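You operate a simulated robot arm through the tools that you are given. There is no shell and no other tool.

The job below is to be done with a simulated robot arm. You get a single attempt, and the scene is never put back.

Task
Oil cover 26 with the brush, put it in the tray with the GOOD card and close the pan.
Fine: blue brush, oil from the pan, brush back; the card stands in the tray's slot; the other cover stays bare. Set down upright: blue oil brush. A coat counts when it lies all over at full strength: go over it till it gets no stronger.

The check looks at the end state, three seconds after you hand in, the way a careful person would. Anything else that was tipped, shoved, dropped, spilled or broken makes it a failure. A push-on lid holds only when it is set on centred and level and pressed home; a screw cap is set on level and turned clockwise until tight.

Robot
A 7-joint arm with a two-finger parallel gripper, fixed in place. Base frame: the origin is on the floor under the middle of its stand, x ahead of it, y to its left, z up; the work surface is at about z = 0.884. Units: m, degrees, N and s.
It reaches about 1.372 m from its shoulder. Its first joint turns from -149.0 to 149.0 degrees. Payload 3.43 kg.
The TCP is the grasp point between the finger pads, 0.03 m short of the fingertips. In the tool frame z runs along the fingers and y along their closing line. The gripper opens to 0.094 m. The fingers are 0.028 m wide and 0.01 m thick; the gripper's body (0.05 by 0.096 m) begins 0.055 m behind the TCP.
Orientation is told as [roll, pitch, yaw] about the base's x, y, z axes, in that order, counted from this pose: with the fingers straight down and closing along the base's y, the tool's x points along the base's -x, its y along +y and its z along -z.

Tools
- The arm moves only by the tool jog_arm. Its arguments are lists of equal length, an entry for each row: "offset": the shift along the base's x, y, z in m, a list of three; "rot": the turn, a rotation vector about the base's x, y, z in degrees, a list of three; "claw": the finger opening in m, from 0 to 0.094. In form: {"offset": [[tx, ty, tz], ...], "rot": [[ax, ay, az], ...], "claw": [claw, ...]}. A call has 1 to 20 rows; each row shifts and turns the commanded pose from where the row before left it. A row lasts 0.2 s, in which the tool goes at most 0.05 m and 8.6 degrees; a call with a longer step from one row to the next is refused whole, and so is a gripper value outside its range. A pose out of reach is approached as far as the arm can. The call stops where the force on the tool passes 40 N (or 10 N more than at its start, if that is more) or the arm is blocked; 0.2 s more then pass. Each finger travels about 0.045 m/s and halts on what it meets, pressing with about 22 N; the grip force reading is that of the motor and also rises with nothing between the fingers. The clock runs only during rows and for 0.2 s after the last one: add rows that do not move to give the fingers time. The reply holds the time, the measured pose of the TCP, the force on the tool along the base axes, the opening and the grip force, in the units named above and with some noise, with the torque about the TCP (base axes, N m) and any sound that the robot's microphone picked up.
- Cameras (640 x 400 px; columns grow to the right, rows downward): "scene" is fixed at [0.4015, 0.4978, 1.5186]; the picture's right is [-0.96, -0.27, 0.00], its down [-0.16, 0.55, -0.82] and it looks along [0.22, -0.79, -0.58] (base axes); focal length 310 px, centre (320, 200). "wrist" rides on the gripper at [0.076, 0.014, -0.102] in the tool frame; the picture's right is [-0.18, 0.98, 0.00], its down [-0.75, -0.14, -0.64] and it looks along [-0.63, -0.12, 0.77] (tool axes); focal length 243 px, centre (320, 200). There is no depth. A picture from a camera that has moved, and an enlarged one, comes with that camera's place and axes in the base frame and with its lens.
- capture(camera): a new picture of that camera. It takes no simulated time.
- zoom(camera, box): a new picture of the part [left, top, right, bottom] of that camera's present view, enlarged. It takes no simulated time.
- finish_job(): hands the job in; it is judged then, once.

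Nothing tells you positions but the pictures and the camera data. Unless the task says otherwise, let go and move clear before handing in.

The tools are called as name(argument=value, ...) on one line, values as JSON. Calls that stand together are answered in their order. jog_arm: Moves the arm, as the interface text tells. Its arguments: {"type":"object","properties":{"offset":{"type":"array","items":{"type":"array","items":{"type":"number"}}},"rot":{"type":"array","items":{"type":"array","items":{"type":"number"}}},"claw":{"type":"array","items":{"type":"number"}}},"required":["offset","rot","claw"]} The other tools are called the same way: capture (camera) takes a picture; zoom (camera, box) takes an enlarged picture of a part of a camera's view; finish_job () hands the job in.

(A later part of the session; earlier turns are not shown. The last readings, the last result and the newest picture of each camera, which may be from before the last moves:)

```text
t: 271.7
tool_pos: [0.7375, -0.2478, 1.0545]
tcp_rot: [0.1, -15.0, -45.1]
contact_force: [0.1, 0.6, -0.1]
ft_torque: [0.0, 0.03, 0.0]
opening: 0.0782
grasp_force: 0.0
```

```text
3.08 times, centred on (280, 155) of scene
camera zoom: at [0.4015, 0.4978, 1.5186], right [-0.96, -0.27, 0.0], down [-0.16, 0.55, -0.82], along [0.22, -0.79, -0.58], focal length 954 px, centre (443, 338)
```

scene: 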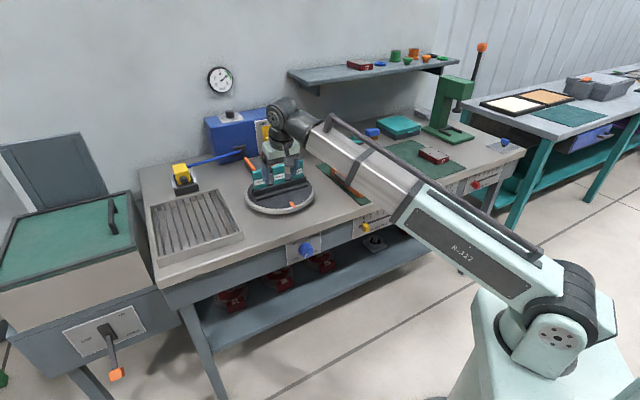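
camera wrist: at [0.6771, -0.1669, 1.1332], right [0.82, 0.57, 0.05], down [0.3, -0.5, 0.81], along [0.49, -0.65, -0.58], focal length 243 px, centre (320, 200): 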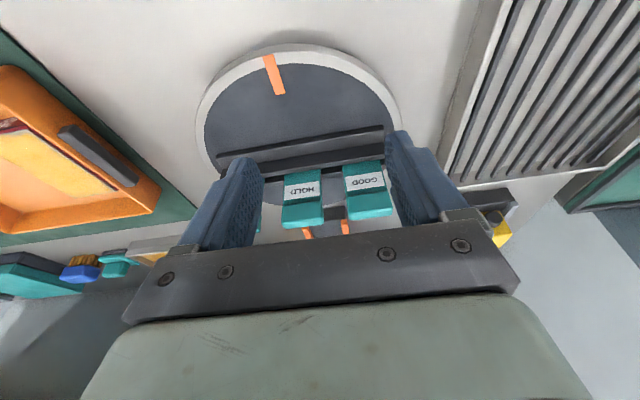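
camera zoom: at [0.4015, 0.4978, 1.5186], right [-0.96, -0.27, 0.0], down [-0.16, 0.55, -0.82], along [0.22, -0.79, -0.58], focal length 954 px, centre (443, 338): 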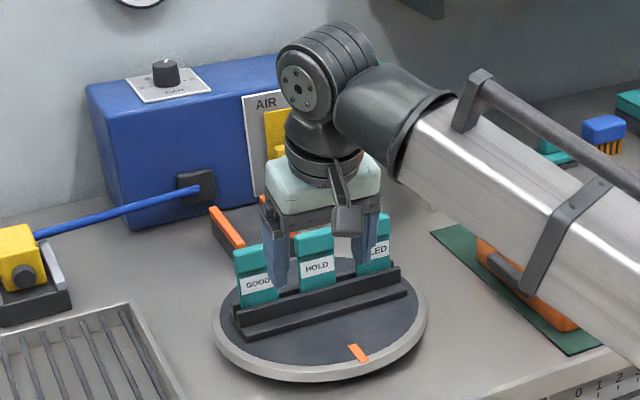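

I'll shift sideways so the gripper is centred on the GOOD card, and use the parallax to pin down its exact position.

jog_arm(offset=[[0.0177, 0.0177, 0], [0.0177, 0.0177, 0], [0, 0, 0]], rot=[[0, 0, 0], [0, 0, 0], [0, 0, 0]], claw=[0.07, 0.07, 0.07])

zoom(camera="wrist", box=[220, 100, 420, 225])

```text
t: 272.5
tool_pos: [0.7721, -0.2121, 1.0529]
tcp_rot: [0.1, -14.9, -45.0]
contact_force: [0.6, 0.0, 0.2]
ft_torque: [-0.02, 0.01, 0.03]
opening: 0.0702
grasp_force: 0.0
```

```text
3.20 times, centred on (320, 162) of wrist
camera zoom: at [0.7122, -0.132, 1.1328], right [0.82, 0.57, 0.05], down [0.3, -0.5, 0.81], along [0.49, -0.65, -0.58], focal length 776 px, centre (320, 320)
```

zoom: 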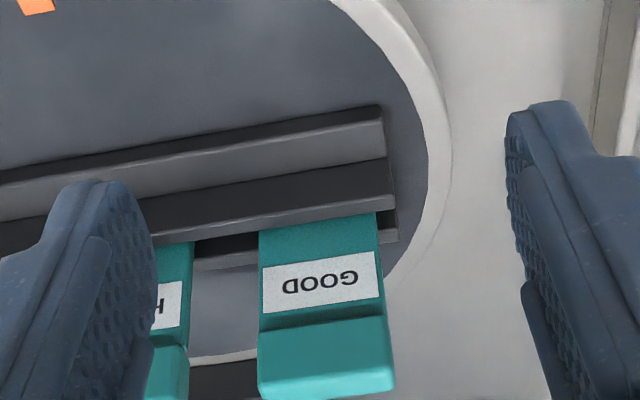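

The GOOD card's centre is at p≈0.381, q≈0.81. Its head is about 0.045 wide with its lower edge near z 0.983, and the neighbour is 0.073 away. I'll move above it with a 0.062 opening.

jog_arm(offset=[[0, 0, 0.012], [0.018, -0.0233, 0], [0.018, -0.0233, 0], [0.018, -0.0233, 0], [0.0181, -0.0234, 0], [0, 0, 0]], rot=[[0, 0, 0], [0, 0, 0], [0, 0, 0], [0, 0, 0], [0, 0, 0], [0, 0, 0]], claw=[0.065, 0.062, 0.062, 0.062, 0.062, 0.062])

capture(camera="wrist")

zoom(camera="scene", box=[225, 100, 325, 220])

```text
t: 273.9
tool_pos: [0.845, -0.3055, 1.0653]
tcp_rot: [0.1, -15.0, -45.1]
contact_force: [0.6, -0.5, 0.0]
ft_torque: [-0.02, 0.0, -0.02]
opening: 0.0619
grasp_force: 0.1
```

```text
taken
camera wrist: at [0.7844, -0.2257, 1.1454], right [0.82, 0.57, 0.05], down [0.3, -0.5, 0.81], along [0.49, -0.65, -0.58], focal length 243 px, centre (320, 200)
```

wrist: 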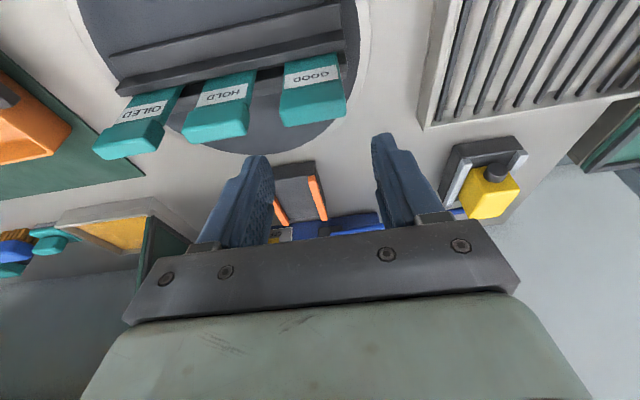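

```text
3.33 times, centred on (275, 160) of scene
camera zoom: at [0.4015, 0.4978, 1.5186], right [-0.96, -0.27, 0.0], down [-0.16, 0.55, -0.82], along [0.22, -0.79, -0.58], focal length 1034 px, centre (470, 333)
```

zoom: 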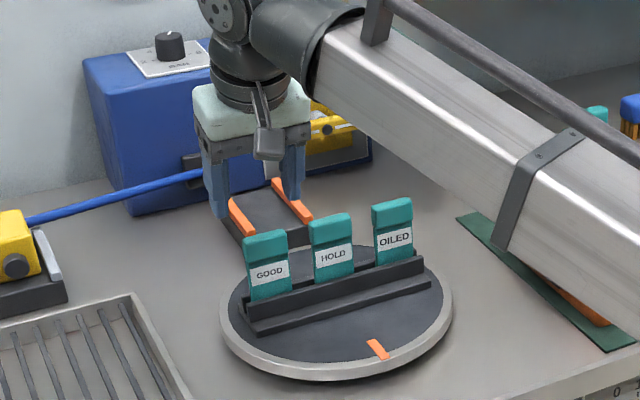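

zoom(camera="wrist", box=[250, 40, 410, 140])

zoom(camera="scene", box=[240, 140, 320, 200])

```text
4.00 times, centred on (330, 90) of wrist
camera zoom: at [0.7844, -0.2257, 1.1454], right [0.82, 0.57, 0.05], down [0.3, -0.5, 0.81], along [0.49, -0.65, -0.58], focal length 970 px, centre (280, 640)
```

zoom: 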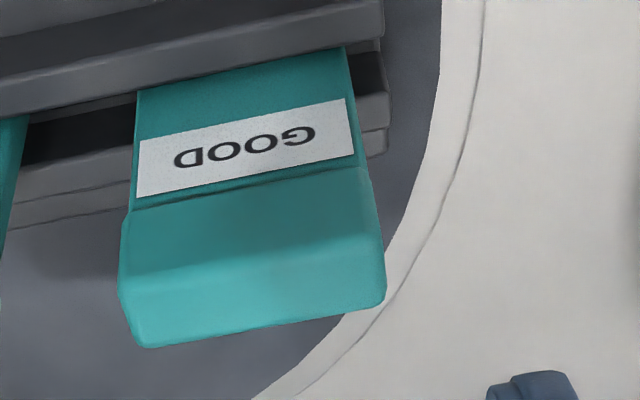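

```text
6.67 times, centred on (280, 170) of scene
camera zoom: at [0.4015, 0.4978, 1.5186], right [-0.96, -0.27, 0.0], down [-0.16, 0.55, -0.82], along [0.22, -0.79, -0.58], focal length 2068 px, centre (587, 400)
```

zoom: 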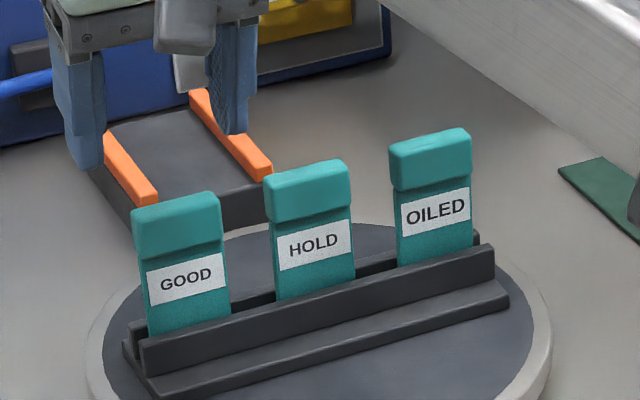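

jog_arm(offset=[[-0.0021, 0.0007, -0.02], [0, 0, -0.02], [0, 0, -0.02], [0, 0, -0.0133], [0, 0, 0]], rot=[[0, 0, 0], [0, 0, 0], [0, 0, 0], [0, 0, 0], [0, 0, 0]], claw=[0.062, 0.062, 0.062, 0.062, 0.062])

capture(camera="wrist")

zoom(camera="scene", box=[240, 130, 320, 200])

```text
t: 275.1
tool_pos: [0.8426, -0.3068, 0.9919]
tcp_rot: [0.1, -15.0, -44.9]
contact_force: [-0.1, -0.4, 0.2]
ft_torque: [-0.01, 0.02, 0.01]
opening: 0.0619
grasp_force: 0.0
```

```text
taken
camera wrist: at [0.7821, -0.2257, 1.0723], right [0.82, 0.57, 0.05], down [0.3, -0.5, 0.81], along [0.49, -0.65, -0.58], focal length 243 px, centre (320, 200)
```

wrist: 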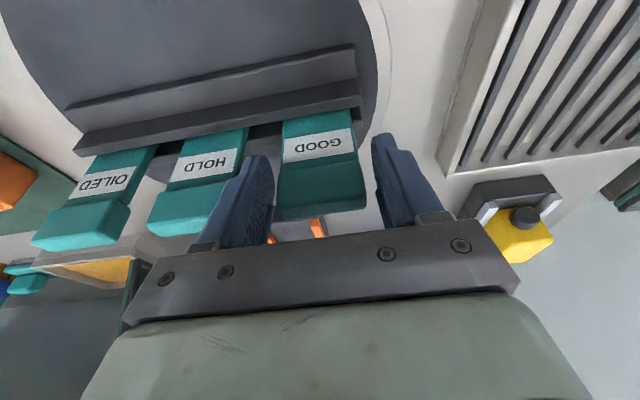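

```text
5.71 times, centred on (280, 165) of scene
camera zoom: at [0.4015, 0.4978, 1.5186], right [-0.96, -0.27, 0.0], down [-0.16, 0.55, -0.82], along [0.22, -0.79, -0.58], focal length 1772 px, centre (549, 400)
```

zoom: 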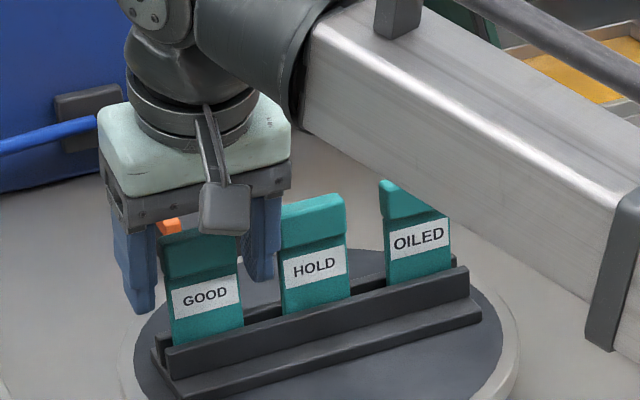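

The fingers straddle the GOOD card's head without touching HOLD. Closing now.

jog_arm(offset=[[0, 0, 0], [0, 0, 0], [0, 0, 0], [0, 0, 0]], rot=[[0, 0, 0], [0, 0, 0], [0, 0, 0], [0, 0, 0]], claw=[0.054, 0.046, 0.035, 0.03])

jog_arm(offset=[[0, 0, 0.01], [0, 0, 0.02], [0, 0, 0.025], [0, 0, 0.025], [0, 0, 0]], rot=[[0, 0, 0], [0, 0, 0], [0, 0, 0], [0, 0, 0], [0, 0, 0]], claw=[0.03, 0.03, 0.03, 0.03, 0.03])

capture(camera="wrist")

zoom(camera="scene", box=[240, 110, 320, 200])

```text
t: 276.1
tool_pos: [0.8431, -0.306, 0.9922]
tcp_rot: [0.1, -14.9, -45.0]
contact_force: [-0.4, 0.5, 0.9]
ft_torque: [-0.01, 0.0, 0.01]
opening: 0.0434
grasp_force: 22.1
```

```text
t: 277.3
tool_pos: [0.8432, -0.3055, 1.0723]
tcp_rot: [0.2, -14.8, -45.0]
contact_force: [0.2, 0.3, -0.1]
ft_torque: [0.0, -0.03, 0.01]
opening: 0.0432
grasp_force: 21.8
```

```text
taken
camera wrist: at [0.7818, -0.2251, 1.1527], right [0.82, 0.57, 0.05], down [0.3, -0.5, 0.81], along [0.49, -0.65, -0.58], focal length 243 px, centre (320, 200)
```

wrist: 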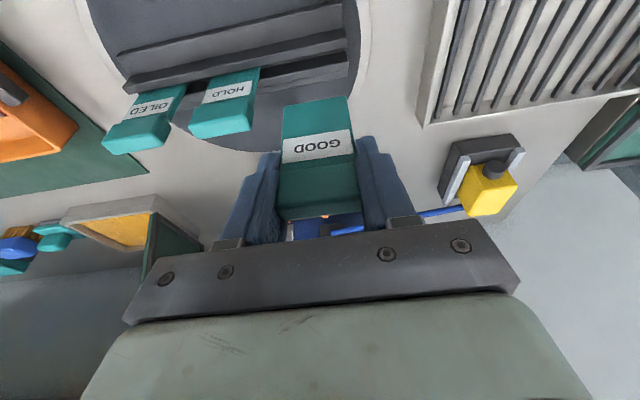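

```text
4.44 times, centred on (280, 155) of scene
camera zoom: at [0.4015, 0.4978, 1.5186], right [-0.96, -0.27, 0.0], down [-0.16, 0.55, -0.82], along [0.22, -0.79, -0.58], focal length 1379 px, centre (498, 400)
```

zoom: 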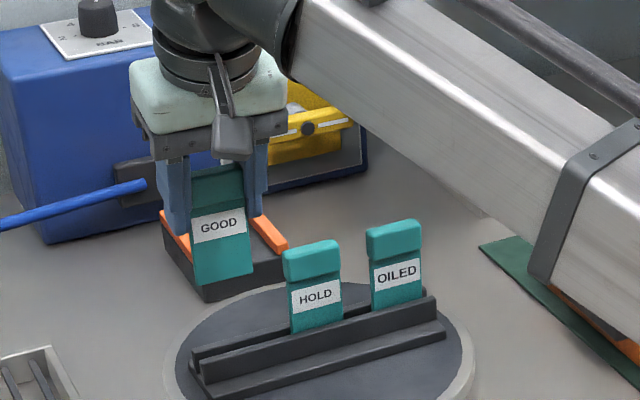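

The GOOD card is lifted and hangs straight. I'll bring it forward, clear of the other cards, then along to above the tray slot.

jog_arm(offset=[[-0.0203, 0.0203, 0], [-0.0203, 0.0203, 0], [-0.0203, 0.0203, 0], [-0.0203, 0.0203, 0], [-0.0288, -0.0288, 0], [-0.0288, -0.0288, 0], [-0.0288, -0.0288, 0], [-0.0288, -0.0288, 0], [-0.0288, -0.0288, 0], [-0.0288, -0.0288, 0], [-0.0288, -0.0288, 0], [-0.0288, -0.0288, 0], [0, 0, 0]], rot=[[0, 0, 0], [0, 0, 0], [0, 0, 0], [0, 0, 0], [0, 0, 0], [0, 0, 0], [0, 0, 0], [0, 0, 0], [0, 0, 0], [0, 0, 0], [0, 0, 0], [0, 0, 0], [0, 0, 0]], claw=[0.03, 0.03, 0.03, 0.03, 0.03, 0.03, 0.03, 0.03, 0.03, 0.03, 0.03, 0.03, 0.03])

capture(camera="wrist")

capture(camera="scene")

```text
t: 280.1
tool_pos: [0.5288, -0.4553, 1.0717]
tcp_rot: [0.1, -14.9, -45.0]
contact_force: [0.0, -0.2, -1.2]
ft_torque: [0.01, 0.01, 0.01]
opening: 0.0445
grasp_force: 22.0
```

```text
taken
camera wrist: at [0.4688, -0.3743, 1.1523], right [0.82, 0.57, 0.05], down [0.3, -0.5, 0.81], along [0.49, -0.65, -0.58], focal length 243 px, centre (320, 200)
```

wrist: 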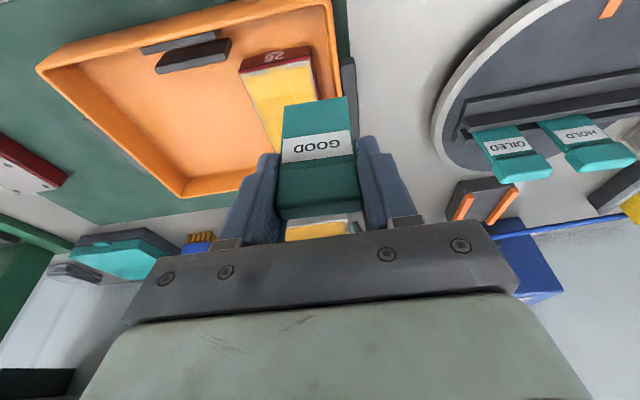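

```text
taken
```

scene: 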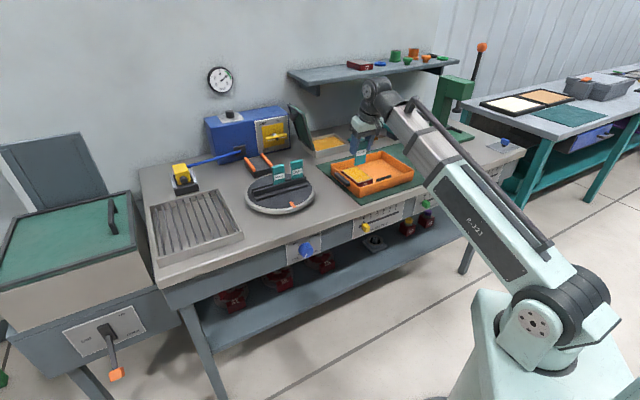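

zoom(camera="wrist", box=[120, 10, 280, 110])

```text
4.00 times, centred on (200, 60) of wrist
camera zoom: at [0.4688, -0.3743, 1.1523], right [0.82, 0.57, 0.05], down [0.3, -0.5, 0.81], along [0.49, -0.65, -0.58], focal length 970 px, centre (800, 760)
```

zoom: 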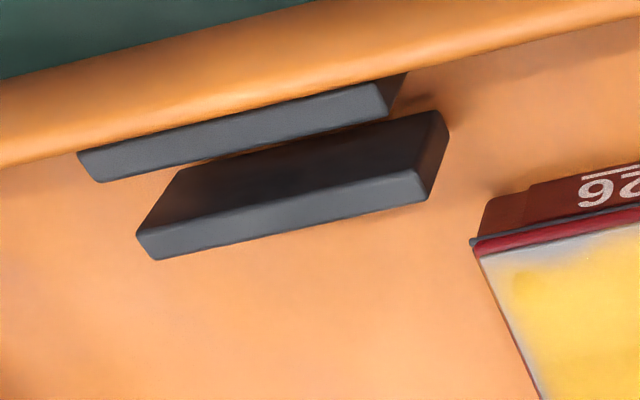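

I measured the slot as two rails with a gap at q≈0.668 to 0.680 and rail tops near z 0.921, spanning p -0.089 to -0.023. I'll bring the card above its centre, still high, and check alignment.

jog_arm(offset=[[-0.0228, -0.0154, -0.005], [-0.0228, -0.0154, -0.01], [-0.0228, -0.0154, -0.01], [-0.0227, -0.0154, -0.015], [0, 0, 0]], rot=[[0, 0, 0], [0, 0, 0], [0, 0, 0], [0, 0, 0], [0, 0, 0]], claw=[0.03, 0.03, 0.03, 0.03, 0.03])

capture(camera="wrist")

zoom(camera="wrist", box=[220, 50, 420, 175])

zoom(camera="scene", box=[320, 110, 440, 200])

```text
t: 281.3
tool_pos: [0.4408, -0.5165, 1.0322]
tcp_rot: [0.1, -14.9, -45.0]
contact_force: [-0.4, 0.4, 0.1]
ft_torque: [0.02, -0.01, -0.01]
opening: 0.0454
grasp_force: 22.2
```

```text
taken
camera wrist: at [0.3794, -0.4366, 1.1121], right [0.82, 0.57, 0.05], down [0.3, -0.5, 0.81], along [0.49, -0.65, -0.58], focal length 243 px, centre (320, 200)
```

wrist: 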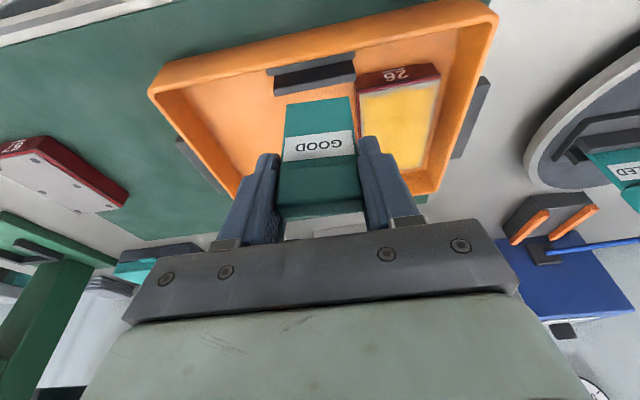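

```text
3.20 times, centred on (320, 112) of wrist
camera zoom: at [0.3794, -0.4366, 1.1121], right [0.82, 0.57, 0.05], down [0.3, -0.5, 0.81], along [0.49, -0.65, -0.58], focal length 776 px, centre (320, 480)
```

zoom: 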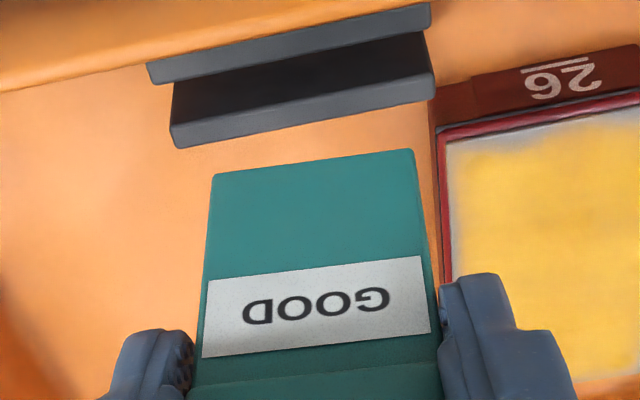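

```text
4.44 times, centred on (380, 155) of scene
camera zoom: at [0.4015, 0.4978, 1.5186], right [-0.96, -0.27, 0.0], down [-0.16, 0.55, -0.82], along [0.22, -0.79, -0.58], focal length 1379 px, centre (53, 400)
```

zoom: 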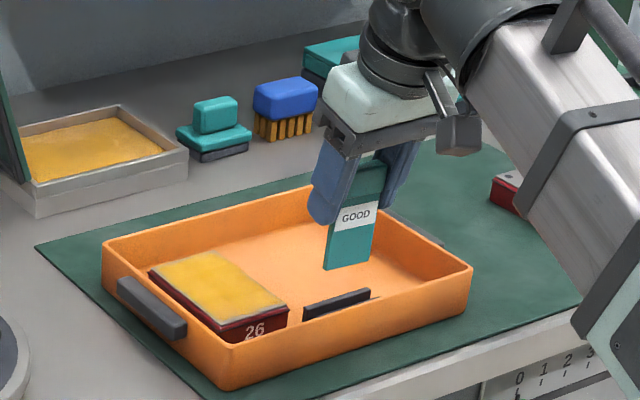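

The opening has crept from 0.043 to 0.045, so I'll check how the card sits in the fingers.

zoom(camera="wrist", box=[220, 120, 420, 245])

zoom(camera="scene", box=[370, 125, 430, 175])

jog_arm(offset=[[0, 0, 0], [0, 0, 0]], rot=[[0, 0, 0], [0, 0, 0]], claw=[0.03, 0.03])

```text
3.20 times, centred on (320, 182) of wrist
camera zoom: at [0.3794, -0.4366, 1.1121], right [0.82, 0.57, 0.05], down [0.3, -0.5, 0.81], along [0.49, -0.65, -0.58], focal length 776 px, centre (320, 256)
```

zoom: 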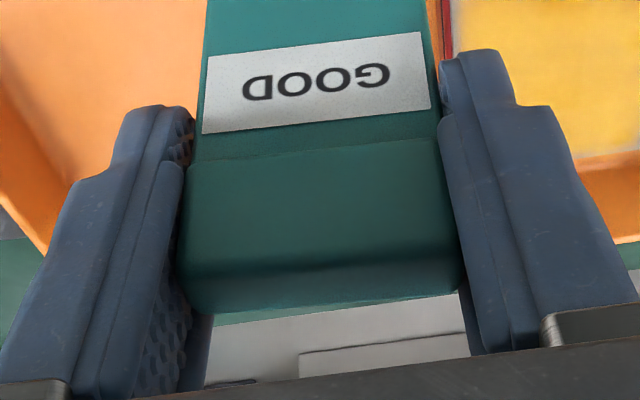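

```text
8.00 times, centred on (400, 150) of scene
camera zoom: at [0.4015, 0.4978, 1.5186], right [-0.96, -0.27, 0.0], down [-0.16, 0.55, -0.82], along [0.22, -0.79, -0.58], focal length 2482 px, centre (-320, 600)
```

zoom: 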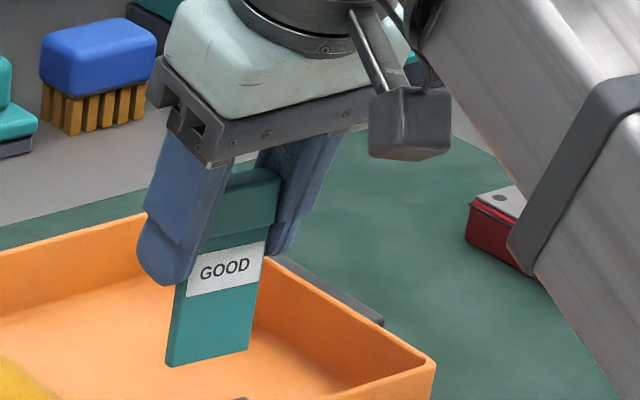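

```text
t: 281.9
tool_pos: [0.4402, -0.5162, 1.0334]
tcp_rot: [0.1, -14.9, -45.0]
contact_force: [-0.3, -0.2, -0.5]
ft_torque: [0.02, -0.02, 0.01]
opening: 0.0456
grasp_force: 22.2
```

The card has rolled about 3° and yawed about 2° in the grip. I'll counter-rotate the tool to make it upright, shift 3 mm toward the front, and lower to just above the rails to compare directly.

jog_arm(offset=[[-0.001, 0.001, 0], [-0.0011, 0.0011, 0], [0, 0, -0.01], [0, 0, -0.01], [0, 0, -0.005], [0, 0, 0]], rot=[[-1.2, 1.2, 0.9], [-1.1, 1.1, 0.9], [0, 0, 0], [0, 0, 0], [0, 0, 0], [0, 0, 0]], claw=[0.03, 0.03, 0.03, 0.03, 0.03, 0.03])

zoom(camera="wrist", box=[220, 50, 420, 175])

zoom(camera="scene", box=[370, 130, 430, 180])

```text
t: 283.3
tool_pos: [0.4386, -0.5144, 1.0074]
tcp_rot: [-3.3, -14.9, -42.4]
contact_force: [0.0, -0.2, 0.8]
ft_torque: [-0.01, 0.01, -0.02]
opening: 0.0453
grasp_force: 22.0
```

```text
3.20 times, centred on (320, 112) of wrist
camera zoom: at [0.3781, -0.4325, 1.087], right [0.8, 0.6, -0.01], down [0.34, -0.46, 0.82], along [0.49, -0.66, -0.57], focal length 776 px, centre (320, 480)
```

zoom: 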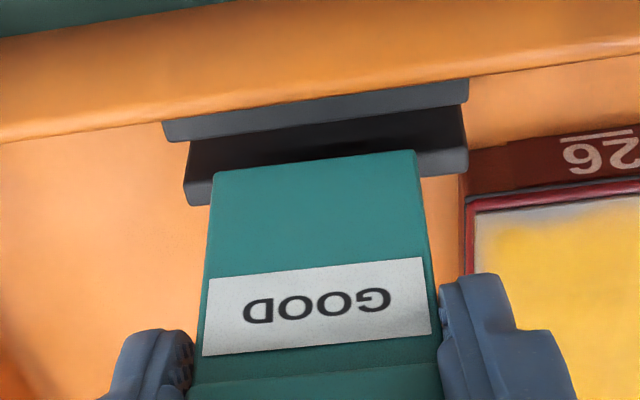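

```text
8.00 times, centred on (400, 155) of scene
camera zoom: at [0.4015, 0.4978, 1.5186], right [-0.96, -0.27, 0.0], down [-0.16, 0.55, -0.82], along [0.22, -0.79, -0.58], focal length 2482 px, centre (-320, 560)
```

zoom: 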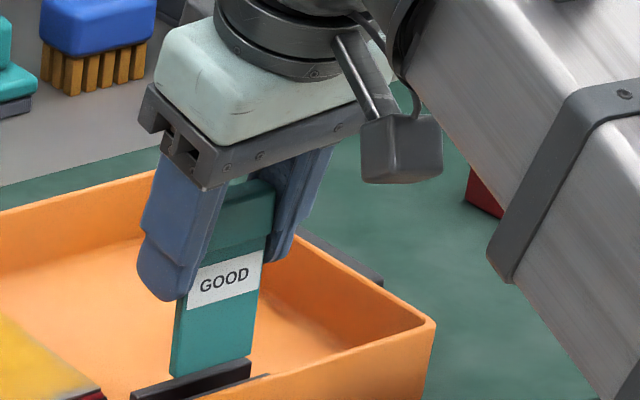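

The card is nearly upright and lines up with the slot. I'll lower it to just above the rail tops and recheck.

jog_arm(offset=[[0, 0, -0.005], [0, 0, -0.004], [0, 0, 0]], rot=[[0, 0, 0], [0, 0, 0], [0, 0, 0]], claw=[0.03, 0.03, 0.03])

zoom(camera="wrist", box=[240, 60, 400, 160])

zoom(camera="scene", box=[375, 145, 415, 185])

```text
t: 284.1
tool_pos: [0.4367, -0.5136, 0.999]
tcp_rot: [-3.3, -14.9, -42.3]
contact_force: [0.2, 0.4, -0.5]
ft_torque: [-0.01, 0.0, 0.01]
opening: 0.0452
grasp_force: 22.1
```

```text
4.00 times, centred on (320, 110) of wrist
camera zoom: at [0.378, -0.4326, 1.078], right [0.8, 0.6, -0.01], down [0.34, -0.46, 0.82], along [0.49, -0.66, -0.57], focal length 970 px, centre (320, 560)
```

zoom: 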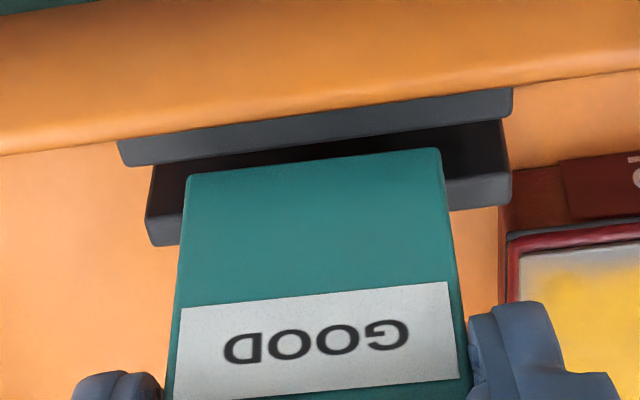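

```text
10.00 times, centred on (395, 165) of scene
camera zoom: at [0.4015, 0.4978, 1.5186], right [-0.96, -0.27, 0.0], down [-0.16, 0.55, -0.82], along [0.22, -0.79, -0.58], focal length 3102 px, centre (-430, 550)
```

zoom: 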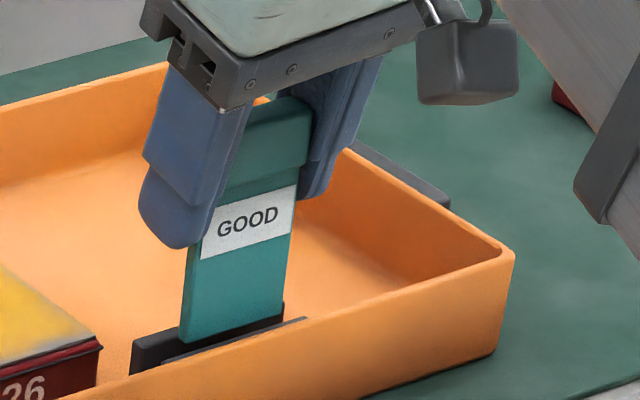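

The card's lower edge is inside the gap, with roughly 1.7 mm in front and 2.9 mm behind. I'll lower it into the slot slowly.

jog_arm(offset=[[0.0003, -0.0003, -0.003], [0, 0, -0.003], [0, 0, -0.003], [0, 0, -0.003], [0, 0, 0]], rot=[[0, 0, 0], [0, 0, 0], [0, 0, 0], [0, 0, 0], [0, 0, 0]], claw=[0.03, 0.03, 0.03, 0.03, 0.03])

zoom(camera="wrist", box=[240, 60, 400, 160])

zoom(camera="scene", box=[375, 145, 415, 185])

```text
t: 285.3
tool_pos: [0.4378, -0.5145, 0.9869]
tcp_rot: [-3.2, -14.9, -42.4]
contact_force: [1.7, -2.3, -0.5]
ft_torque: [-0.15, -0.11, 0.05]
opening: 0.0454
grasp_force: 21.9
```

```text
4.00 times, centred on (320, 110) of wrist
camera zoom: at [0.3783, -0.4328, 1.0657], right [0.8, 0.6, -0.01], down [0.34, -0.46, 0.82], along [0.49, -0.66, -0.57], focal length 970 px, centre (320, 560)
```

zoom: 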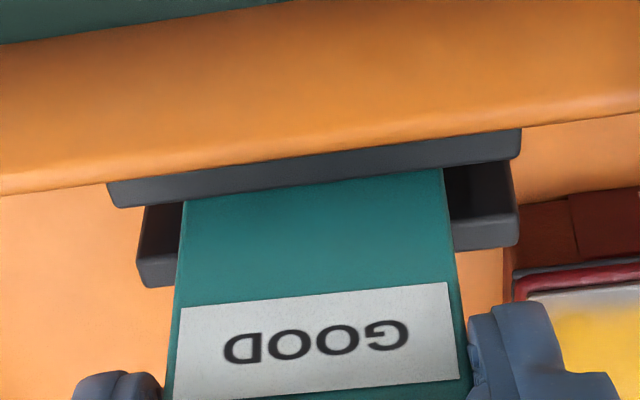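

```text
10.00 times, centred on (395, 165) of scene
camera zoom: at [0.4015, 0.4978, 1.5186], right [-0.96, -0.27, 0.0], down [-0.16, 0.55, -0.82], along [0.22, -0.79, -0.58], focal length 3102 px, centre (-430, 550)
```

zoom: 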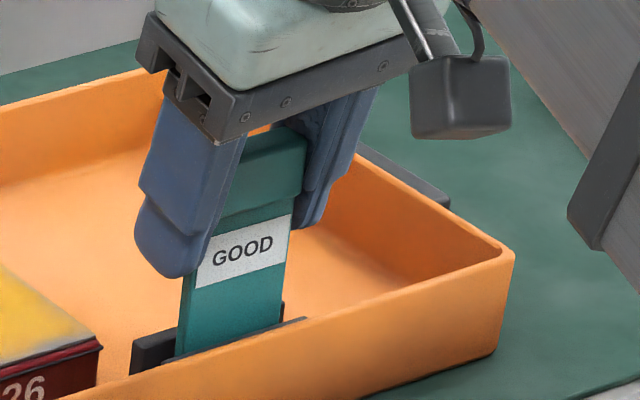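

It's in the slot, touching the front rail lightly. I'll nudge 1 mm back and continue down.

jog_arm(offset=[[0.0008, -0.0008, 0], [0, 0, -0.004], [0, 0, -0.004], [0, 0, -0.003], [0, 0, 0]], rot=[[0, 0, 0], [0, 0, 0], [0, 0, 0], [0, 0, 0], [0, 0, 0]], claw=[0.03, 0.03, 0.03, 0.03, 0.03])

zoom(camera="wrist", box=[240, 60, 400, 160])

```text
t: 286.5
tool_pos: [0.4383, -0.5157, 0.9772]
tcp_rot: [-3.3, -14.9, -42.4]
contact_force: [0.1, -1.2, 0.1]
ft_torque: [0.01, 0.04, 0.0]
opening: 0.0449
grasp_force: 22.3
```

```text
4.00 times, centred on (320, 110) of wrist
camera zoom: at [0.3789, -0.4336, 1.055], right [0.8, 0.6, -0.01], down [0.34, -0.46, 0.82], along [0.49, -0.66, -0.57], focal length 970 px, centre (320, 560)
```

zoom: 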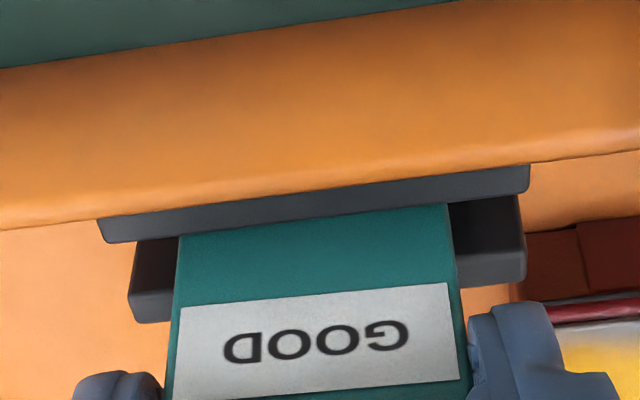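

jog_arm(offset=[[0, 0, -0.004], [0, 0, -0.003], [0, 0, 0]], rot=[[0, 0, 0], [0, 0, 0], [0, 0, 0]], claw=[0.03, 0.03, 0.03])

jog_arm(offset=[[0, 0, -0.002], [0, 0, 0]], rot=[[0, 0, 0], [0, 0, 0]], claw=[0.03, 0.03])

jog_arm(offset=[[0, 0, -0.0015], [0, 0, 0]], rot=[[0, 0, 0], [0, 0, 0]], claw=[0.03, 0.03])

```text
t: 287.3
tool_pos: [0.4389, -0.5157, 0.9687]
tcp_rot: [-3.3, -14.8, -42.4]
contact_force: [0.3, 0.4, 0.3]
ft_torque: [0.01, -0.03, 0.0]
opening: 0.0454
grasp_force: 21.6
```

```text
t: 287.9
tool_pos: [0.4392, -0.5147, 0.9666]
tcp_rot: [-3.3, -14.9, -42.4]
contact_force: [0.3, -0.3, 0.5]
ft_torque: [0.03, 0.0, -0.01]
opening: 0.0453
grasp_force: 22.4
```

```text
t: 288.5
tool_pos: [0.4384, -0.5148, 0.9643]
tcp_rot: [-3.3, -14.9, -42.4]
contact_force: [-0.1, -0.3, 0.6]
ft_torque: [0.01, -0.01, 0.0]
opening: 0.0454
grasp_force: 21.8
```

jog_arm(offset=[[0, 0, -0.0015], [0, 0, 0]], rot=[[0, 0, 0], [0, 0, 0]], claw=[0.03, 0.03])

jog_arm(offset=[[0, 0, -0.0015], [0, 0, 0]], rot=[[0, 0, 0], [0, 0, 0]], claw=[0.03, 0.03])

jog_arm(offset=[[0, 0, -0.0015], [0, 0, 0]], rot=[[0, 0, 0], [0, 0, 0]], claw=[0.03, 0.03])

capture(camera="wrist")

zoom(camera="scene", box=[370, 135, 430, 185])

```text
t: 289.1
tool_pos: [0.4395, -0.5157, 0.9627]
tcp_rot: [-3.3, -14.8, -42.4]
contact_force: [0.1, -0.4, -0.3]
ft_torque: [-0.05, 0.02, -0.01]
opening: 0.045
grasp_force: 22.8
```

```text
t: 289.7
tool_pos: [0.4388, -0.5141, 0.9625]
tcp_rot: [-3.3, -15.0, -42.5]
contact_force: [-1.3, 0.4, 14.4]
ft_torque: [0.15, -0.11, -0.01]
opening: 0.045
grasp_force: 22.5
```

```text
t: 290.3
tool_pos: [0.4384, -0.5157, 0.9612]
tcp_rot: [-3.3, -14.9, -42.4]
contact_force: [-0.1, 0.4, 18.3]
ft_torque: [0.24, -0.2, 0.07]
opening: 0.0449
grasp_force: 21.7
```

```text
taken
camera wrist: at [0.3789, -0.4332, 1.04], right [0.8, 0.6, -0.01], down [0.34, -0.45, 0.82], along [0.49, -0.66, -0.57], focal length 243 px, centre (320, 200)
```

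wrist: 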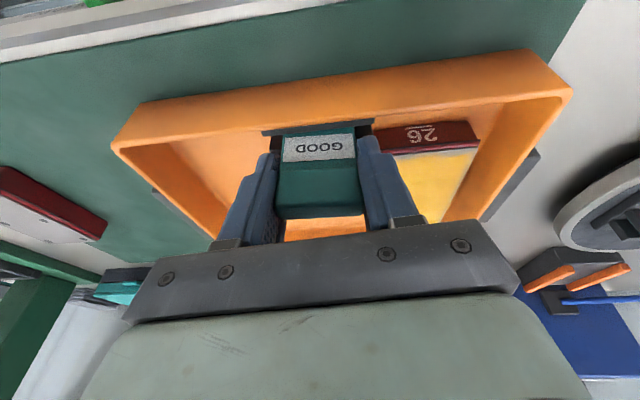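

```text
8.00 times, centred on (400, 160) of scene
camera zoom: at [0.4015, 0.4978, 1.5186], right [-0.96, -0.27, 0.0], down [-0.16, 0.55, -0.82], along [0.22, -0.79, -0.58], focal length 2482 px, centre (-320, 520)
```

zoom: 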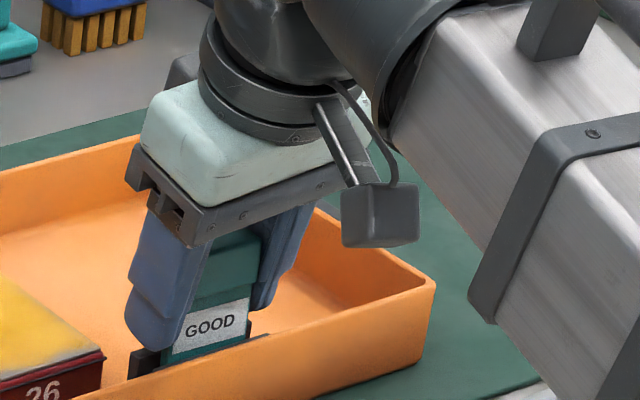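

The card sits on the tray floor between the rails. I'll release slowly and lift away.

jog_arm(offset=[[0, 0, 0.001], [0, 0, 0], [0, 0, 0], [0, 0, 0], [0, 0, 0]], rot=[[0, 0, 0], [0, 0, 0], [0, 0, 0], [0, 0, 0], [0, 0, 0]], claw=[0.045, 0.048, 0.052, 0.057, 0.058])

zoom(camera="wrist", box=[220, 100, 420, 225])

```text
t: 291.5
tool_pos: [0.4397, -0.5151, 0.9612]
tcp_rot: [-3.3, -15.0, -42.4]
contact_force: [-0.4, -0.4, 0.2]
ft_torque: [0.01, 0.01, -0.02]
opening: 0.058
grasp_force: 0.0
```

```text
3.20 times, centred on (320, 162) of wrist
camera zoom: at [0.3791, -0.4334, 1.0407], right [0.8, 0.6, -0.01], down [0.34, -0.46, 0.82], along [0.49, -0.66, -0.57], focal length 776 px, centre (320, 320)
```

zoom: 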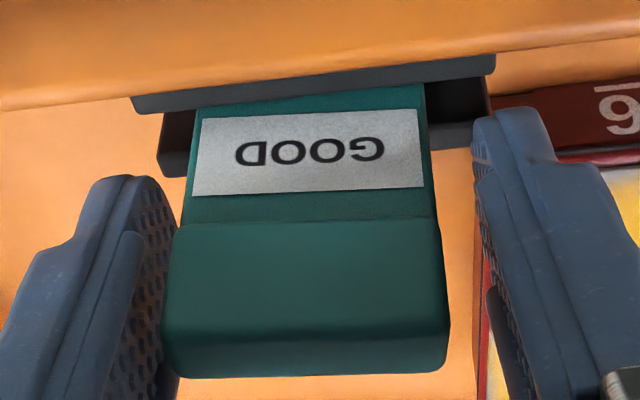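

jog_arm(offset=[[-0.0007, -0.0007, 0], [-0.0007, -0.0007, 0], [0, 0, 0]], rot=[[0, 0, 0], [0, 0, 0], [0, 0, 0]], claw=[0.062, 0.065, 0.065])

zoom(camera="wrist", box=[220, 100, 420, 225])

zoom(camera="scene", box=[370, 135, 430, 185])

```text
t: 292.3
tool_pos: [0.4372, -0.5164, 0.9633]
tcp_rot: [-3.2, -14.9, -42.4]
contact_force: [-0.2, -0.5, -0.4]
ft_torque: [0.02, 0.01, -0.03]
opening: 0.0649
grasp_force: 0.1
```

```text
3.20 times, centred on (320, 162) of wrist
camera zoom: at [0.3774, -0.4347, 1.0407], right [0.8, 0.6, -0.01], down [0.34, -0.46, 0.82], along [0.49, -0.66, -0.57], focal length 776 px, centre (320, 320)
```

zoom: 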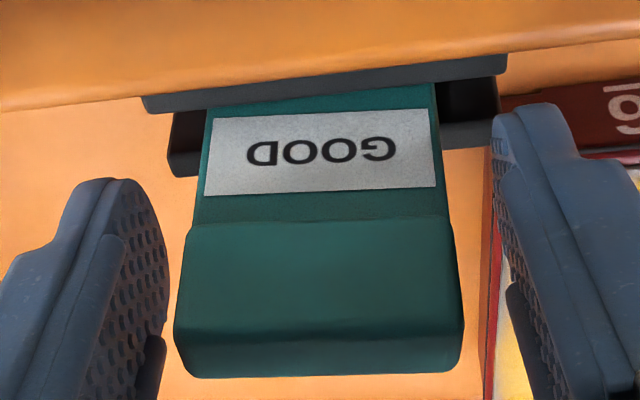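

```text
8.00 times, centred on (400, 160) of scene
camera zoom: at [0.4015, 0.4978, 1.5186], right [-0.96, -0.27, 0.0], down [-0.16, 0.55, -0.82], along [0.22, -0.79, -0.58], focal length 2482 px, centre (-320, 520)
```

zoom: 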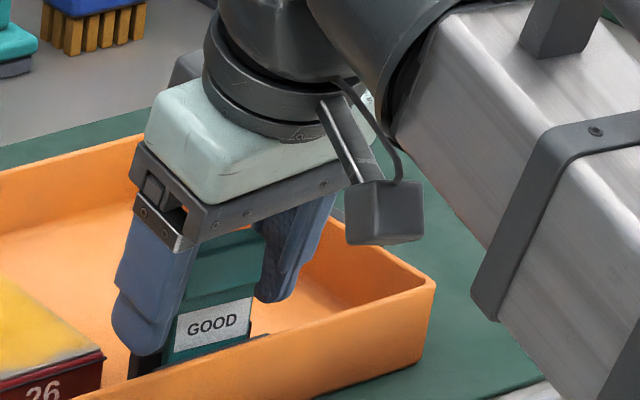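

jog_arm(offset=[[0, 0, 0.01], [0, 0, 0.02], [0, 0, 0.025], [0, 0, 0.025], [0.01, -0.01, 0.01], [0, 0, 0]], rot=[[0, 0, 0], [0, 0, 0], [0, 0, 0], [0, 0, 0], [0, 0, 0], [0, 0, 0]], claw=[0.065, 0.065, 0.065, 0.065, 0.065, 0.065])

capture(camera="wrist")

zoom(camera="scene", box=[340, 130, 430, 200])

```text
t: 293.7
tool_pos: [0.4475, -0.5265, 1.0527]
tcp_rot: [-3.2, -15.0, -42.4]
contact_force: [0.2, -0.7, -0.2]
ft_torque: [-0.01, 0.03, 0.02]
opening: 0.0649
grasp_force: 0.0
```

```text
taken
camera wrist: at [0.3876, -0.4443, 1.1311], right [0.8, 0.6, -0.01], down [0.34, -0.46, 0.82], along [0.49, -0.66, -0.57], focal length 243 px, centre (320, 200)
```

wrist: 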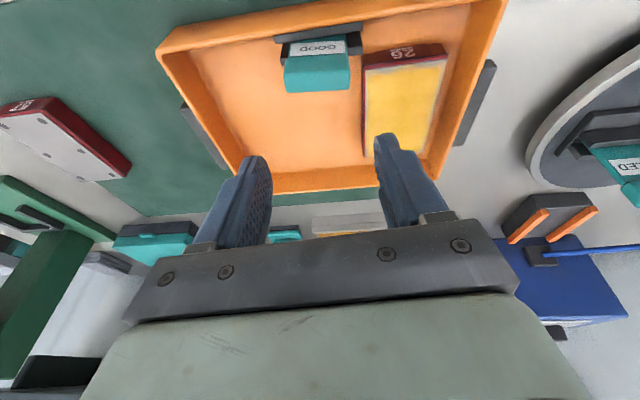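

```text
5.71 times, centred on (385, 165) of scene
camera zoom: at [0.4015, 0.4978, 1.5186], right [-0.96, -0.27, 0.0], down [-0.16, 0.55, -0.82], along [0.22, -0.79, -0.58], focal length 1772 px, centre (-51, 400)
```

zoom: 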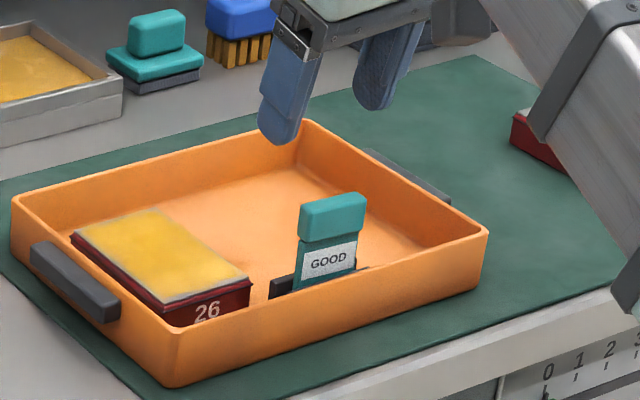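

The card stands in the slot and the cover is beside it. Now the pan lid: I'll re-level the tool and move to view the pan and its open lid.

jog_arm(offset=[[0, 0, 0.005], [0.0335, -0.0092, 0.01], [0.0335, -0.0092, 0.01], [0.0335, -0.0092, 0], [0.0335, -0.0092, 0], [0.0335, -0.0092, 0], [0, 0, 0]], rot=[[0, 0, 0], [1.15, -1.15, -1.25], [1.15, -1.15, -1.25], [0, 0, 0], [0, 0, 0], [0, 0, 0], [0, 0, 0]], claw=[0.065, 0.05, 0.03, 0.02, 0.01, 0, 0])

capture(camera="wrist")

zoom(camera="scene", box=[270, 90, 370, 170])

```text
t: 295.3
tool_pos: [0.614, -0.5725, 1.0762]
tcp_rot: [-0.1, -15.0, -45.9]
contact_force: [-0.5, 0.2, 1.2]
ft_torque: [0.02, -0.01, 0.01]
opening: 0.0003
grasp_force: 22.3
```

```text
taken
camera wrist: at [0.5554, -0.4917, 1.1564], right [0.83, 0.56, 0.05], down [0.29, -0.5, 0.81], along [0.48, -0.66, -0.58], focal length 243 px, centre (320, 200)
```

wrist: 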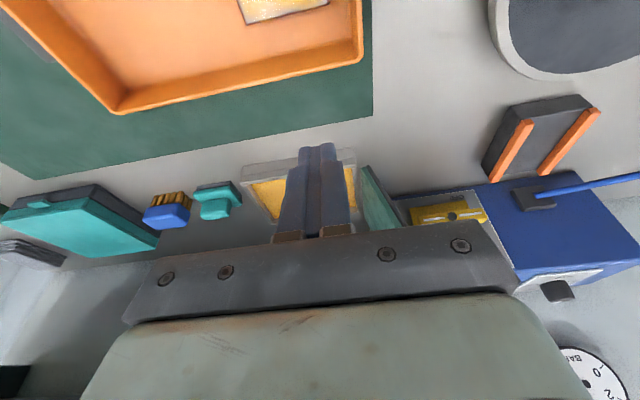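

```text
5.00 times, centred on (320, 130) of scene
camera zoom: at [0.4015, 0.4978, 1.5186], right [-0.96, -0.27, 0.0], down [-0.16, 0.55, -0.82], along [0.22, -0.79, -0.58], focal length 1551 px, centre (320, 550)
```

zoom: 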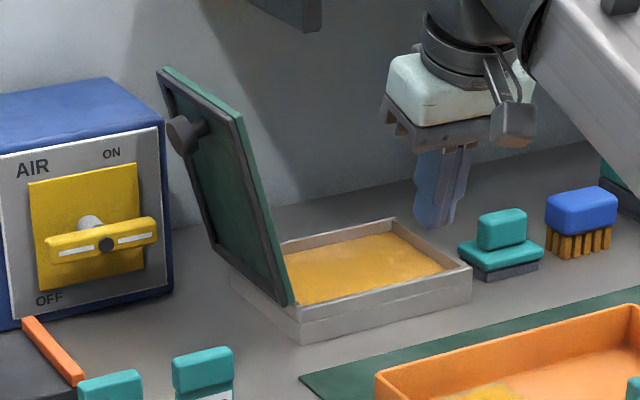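

The lid is hinged at the pan's left rim and leans back about 14° past vertical, with its free edge near p≈0.105, z≈1.095. I'll raise the gripper in front of it for a closer look.

jog_arm(offset=[[0.0294, -0.0025, 0.018], [0.0294, -0.0025, 0.018], [0.0294, -0.0025, 0.018], [0.0292, -0.0024, 0.018], [0, 0, 0]], rot=[[0, 0, 0.9], [0, 0, 0], [0, 0, 0], [0, 0, 0], [0, 0, 0]], claw=[0.02, 0.04, 0.06, 0.06, 0.06])

capture(camera="wrist")

zoom(camera="scene", box=[270, 70, 370, 170])

```text
t: 296.5
tool_pos: [0.7323, -0.5815, 1.1476]
tcp_rot: [0.1, -15.0, -44.8]
contact_force: [0.1, -0.7, 0.4]
ft_torque: [0.0, -0.01, -0.02]
opening: 0.06
grasp_force: 0.1
```

```text
taken
camera wrist: at [0.672, -0.502, 1.2277], right [0.82, 0.57, 0.05], down [0.3, -0.5, 0.81], along [0.49, -0.65, -0.58], focal length 243 px, centre (320, 200)
```

wrist: 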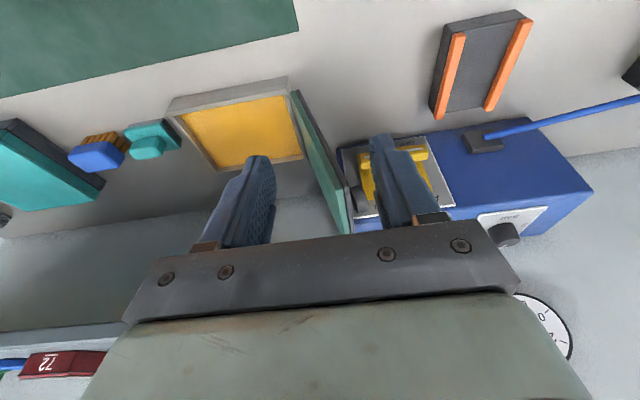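

```text
4.00 times, centred on (320, 120) of scene
camera zoom: at [0.4015, 0.4978, 1.5186], right [-0.96, -0.27, 0.0], down [-0.16, 0.55, -0.82], along [0.22, -0.79, -0.58], focal length 1241 px, centre (320, 520)
```

zoom: 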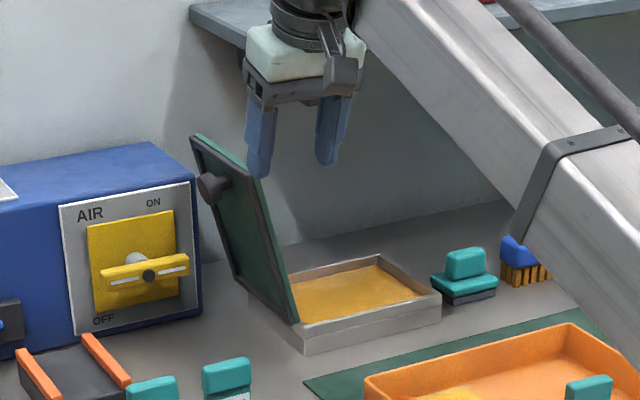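

zoom(camera="wrist", box=[260, 60, 440, 240])

```text
2.22 times, centred on (350, 150) of wrist
camera zoom: at [0.672, -0.502, 1.2277], right [0.82, 0.57, 0.05], down [0.3, -0.5, 0.81], along [0.49, -0.65, -0.58], focal length 539 px, centre (253, 311)
```

zoom: 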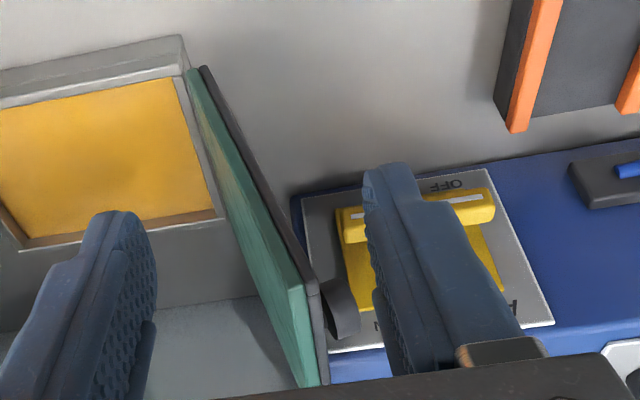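

jog_arm(offset=[[0.0237, -0.0192, 0], [0.0237, -0.0192, 0], [0.0236, -0.0193, 0], [0, 0, 0]], rot=[[0, 0, 0], [0, 0, 0], [0, 0, 0], [0, 0, 0]], claw=[0.06, 0.06, 0.06, 0.06])

capture(camera="wrist")

zoom(camera="scene", box=[270, 60, 370, 160])

```text
t: 297.5
tool_pos: [0.8026, -0.6415, 1.1483]
tcp_rot: [0.1, -15.0, -44.8]
contact_force: [0.0, -0.3, -0.6]
ft_torque: [0.02, 0.0, 0.02]
opening: 0.0603
grasp_force: 0.0
```

```text
taken
camera wrist: at [0.7426, -0.5598, 1.2284], right [0.82, 0.57, 0.05], down [0.3, -0.5, 0.81], along [0.49, -0.65, -0.58], focal length 243 px, centre (320, 200)
```

wrist: 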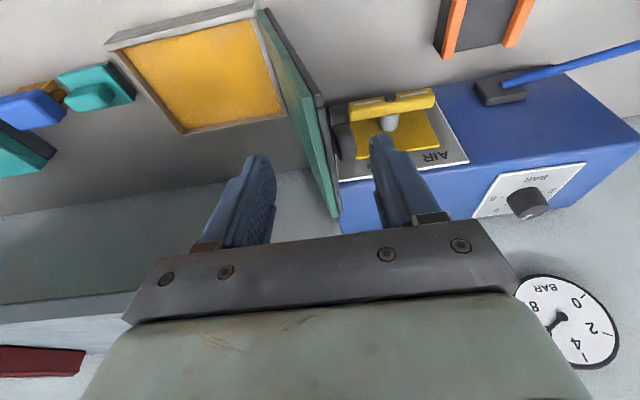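

```text
4.00 times, centred on (320, 110) of scene
camera zoom: at [0.4015, 0.4978, 1.5186], right [-0.96, -0.27, 0.0], down [-0.16, 0.55, -0.82], along [0.22, -0.79, -0.58], focal length 1241 px, centre (320, 560)
```

zoom: 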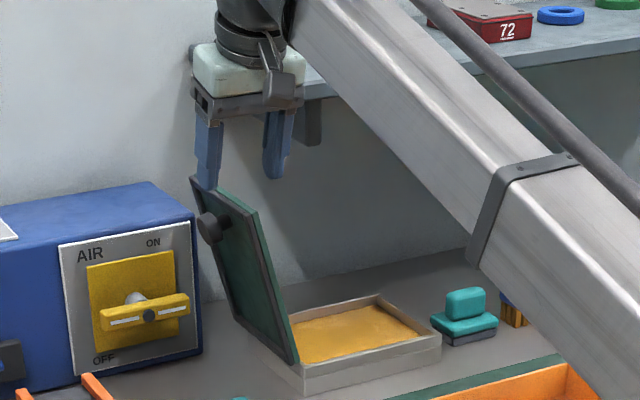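

The fingers straddle the lid's free edge near its front, clear of the knob. I'll lower so the tips are about 2 cm below the edge.

jog_arm(offset=[[0, 0, -0.015], [0, 0, -0.015], [0, 0, -0.015], [0, 0, 0]], rot=[[0, 0, 0], [0, 0, 0], [0, 0, 0], [0, 0, 0]], claw=[0.06, 0.06, 0.06, 0.06])

capture(camera="wrist")

zoom(camera="scene", box=[270, 70, 370, 170])

```text
t: 298.5
tool_pos: [0.8032, -0.6408, 1.1043]
tcp_rot: [0.2, -14.9, -44.8]
contact_force: [0.6, 0.3, 0.2]
ft_torque: [0.01, -0.06, -0.04]
opening: 0.0601
grasp_force: 0.0
```

```text
taken
camera wrist: at [0.7427, -0.56, 1.1835], right [0.82, 0.57, 0.05], down [0.3, -0.5, 0.81], along [0.49, -0.65, -0.58], focal length 243 px, centre (320, 200)
```

wrist: 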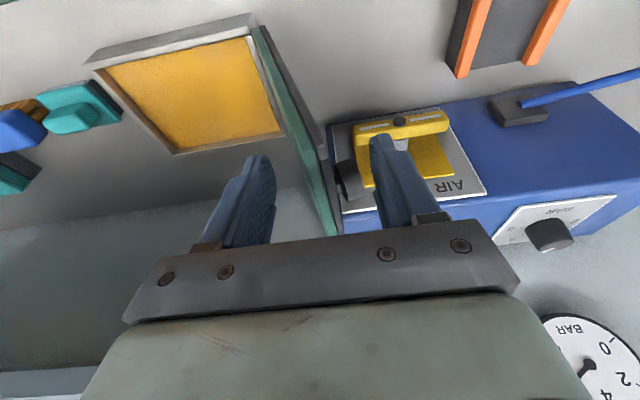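

```text
4.00 times, centred on (320, 120) of scene
camera zoom: at [0.4015, 0.4978, 1.5186], right [-0.96, -0.27, 0.0], down [-0.16, 0.55, -0.82], along [0.22, -0.79, -0.58], focal length 1241 px, centre (320, 520)
```

zoom: 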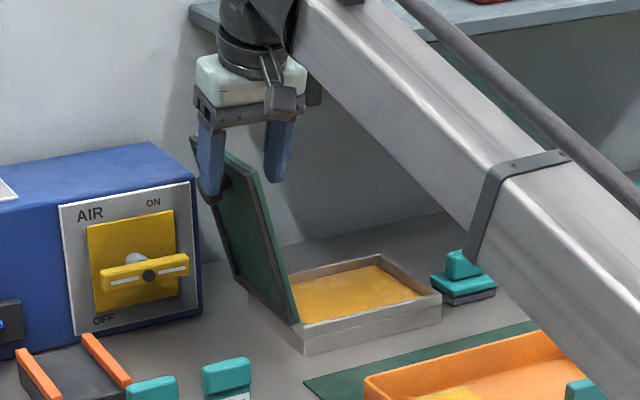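

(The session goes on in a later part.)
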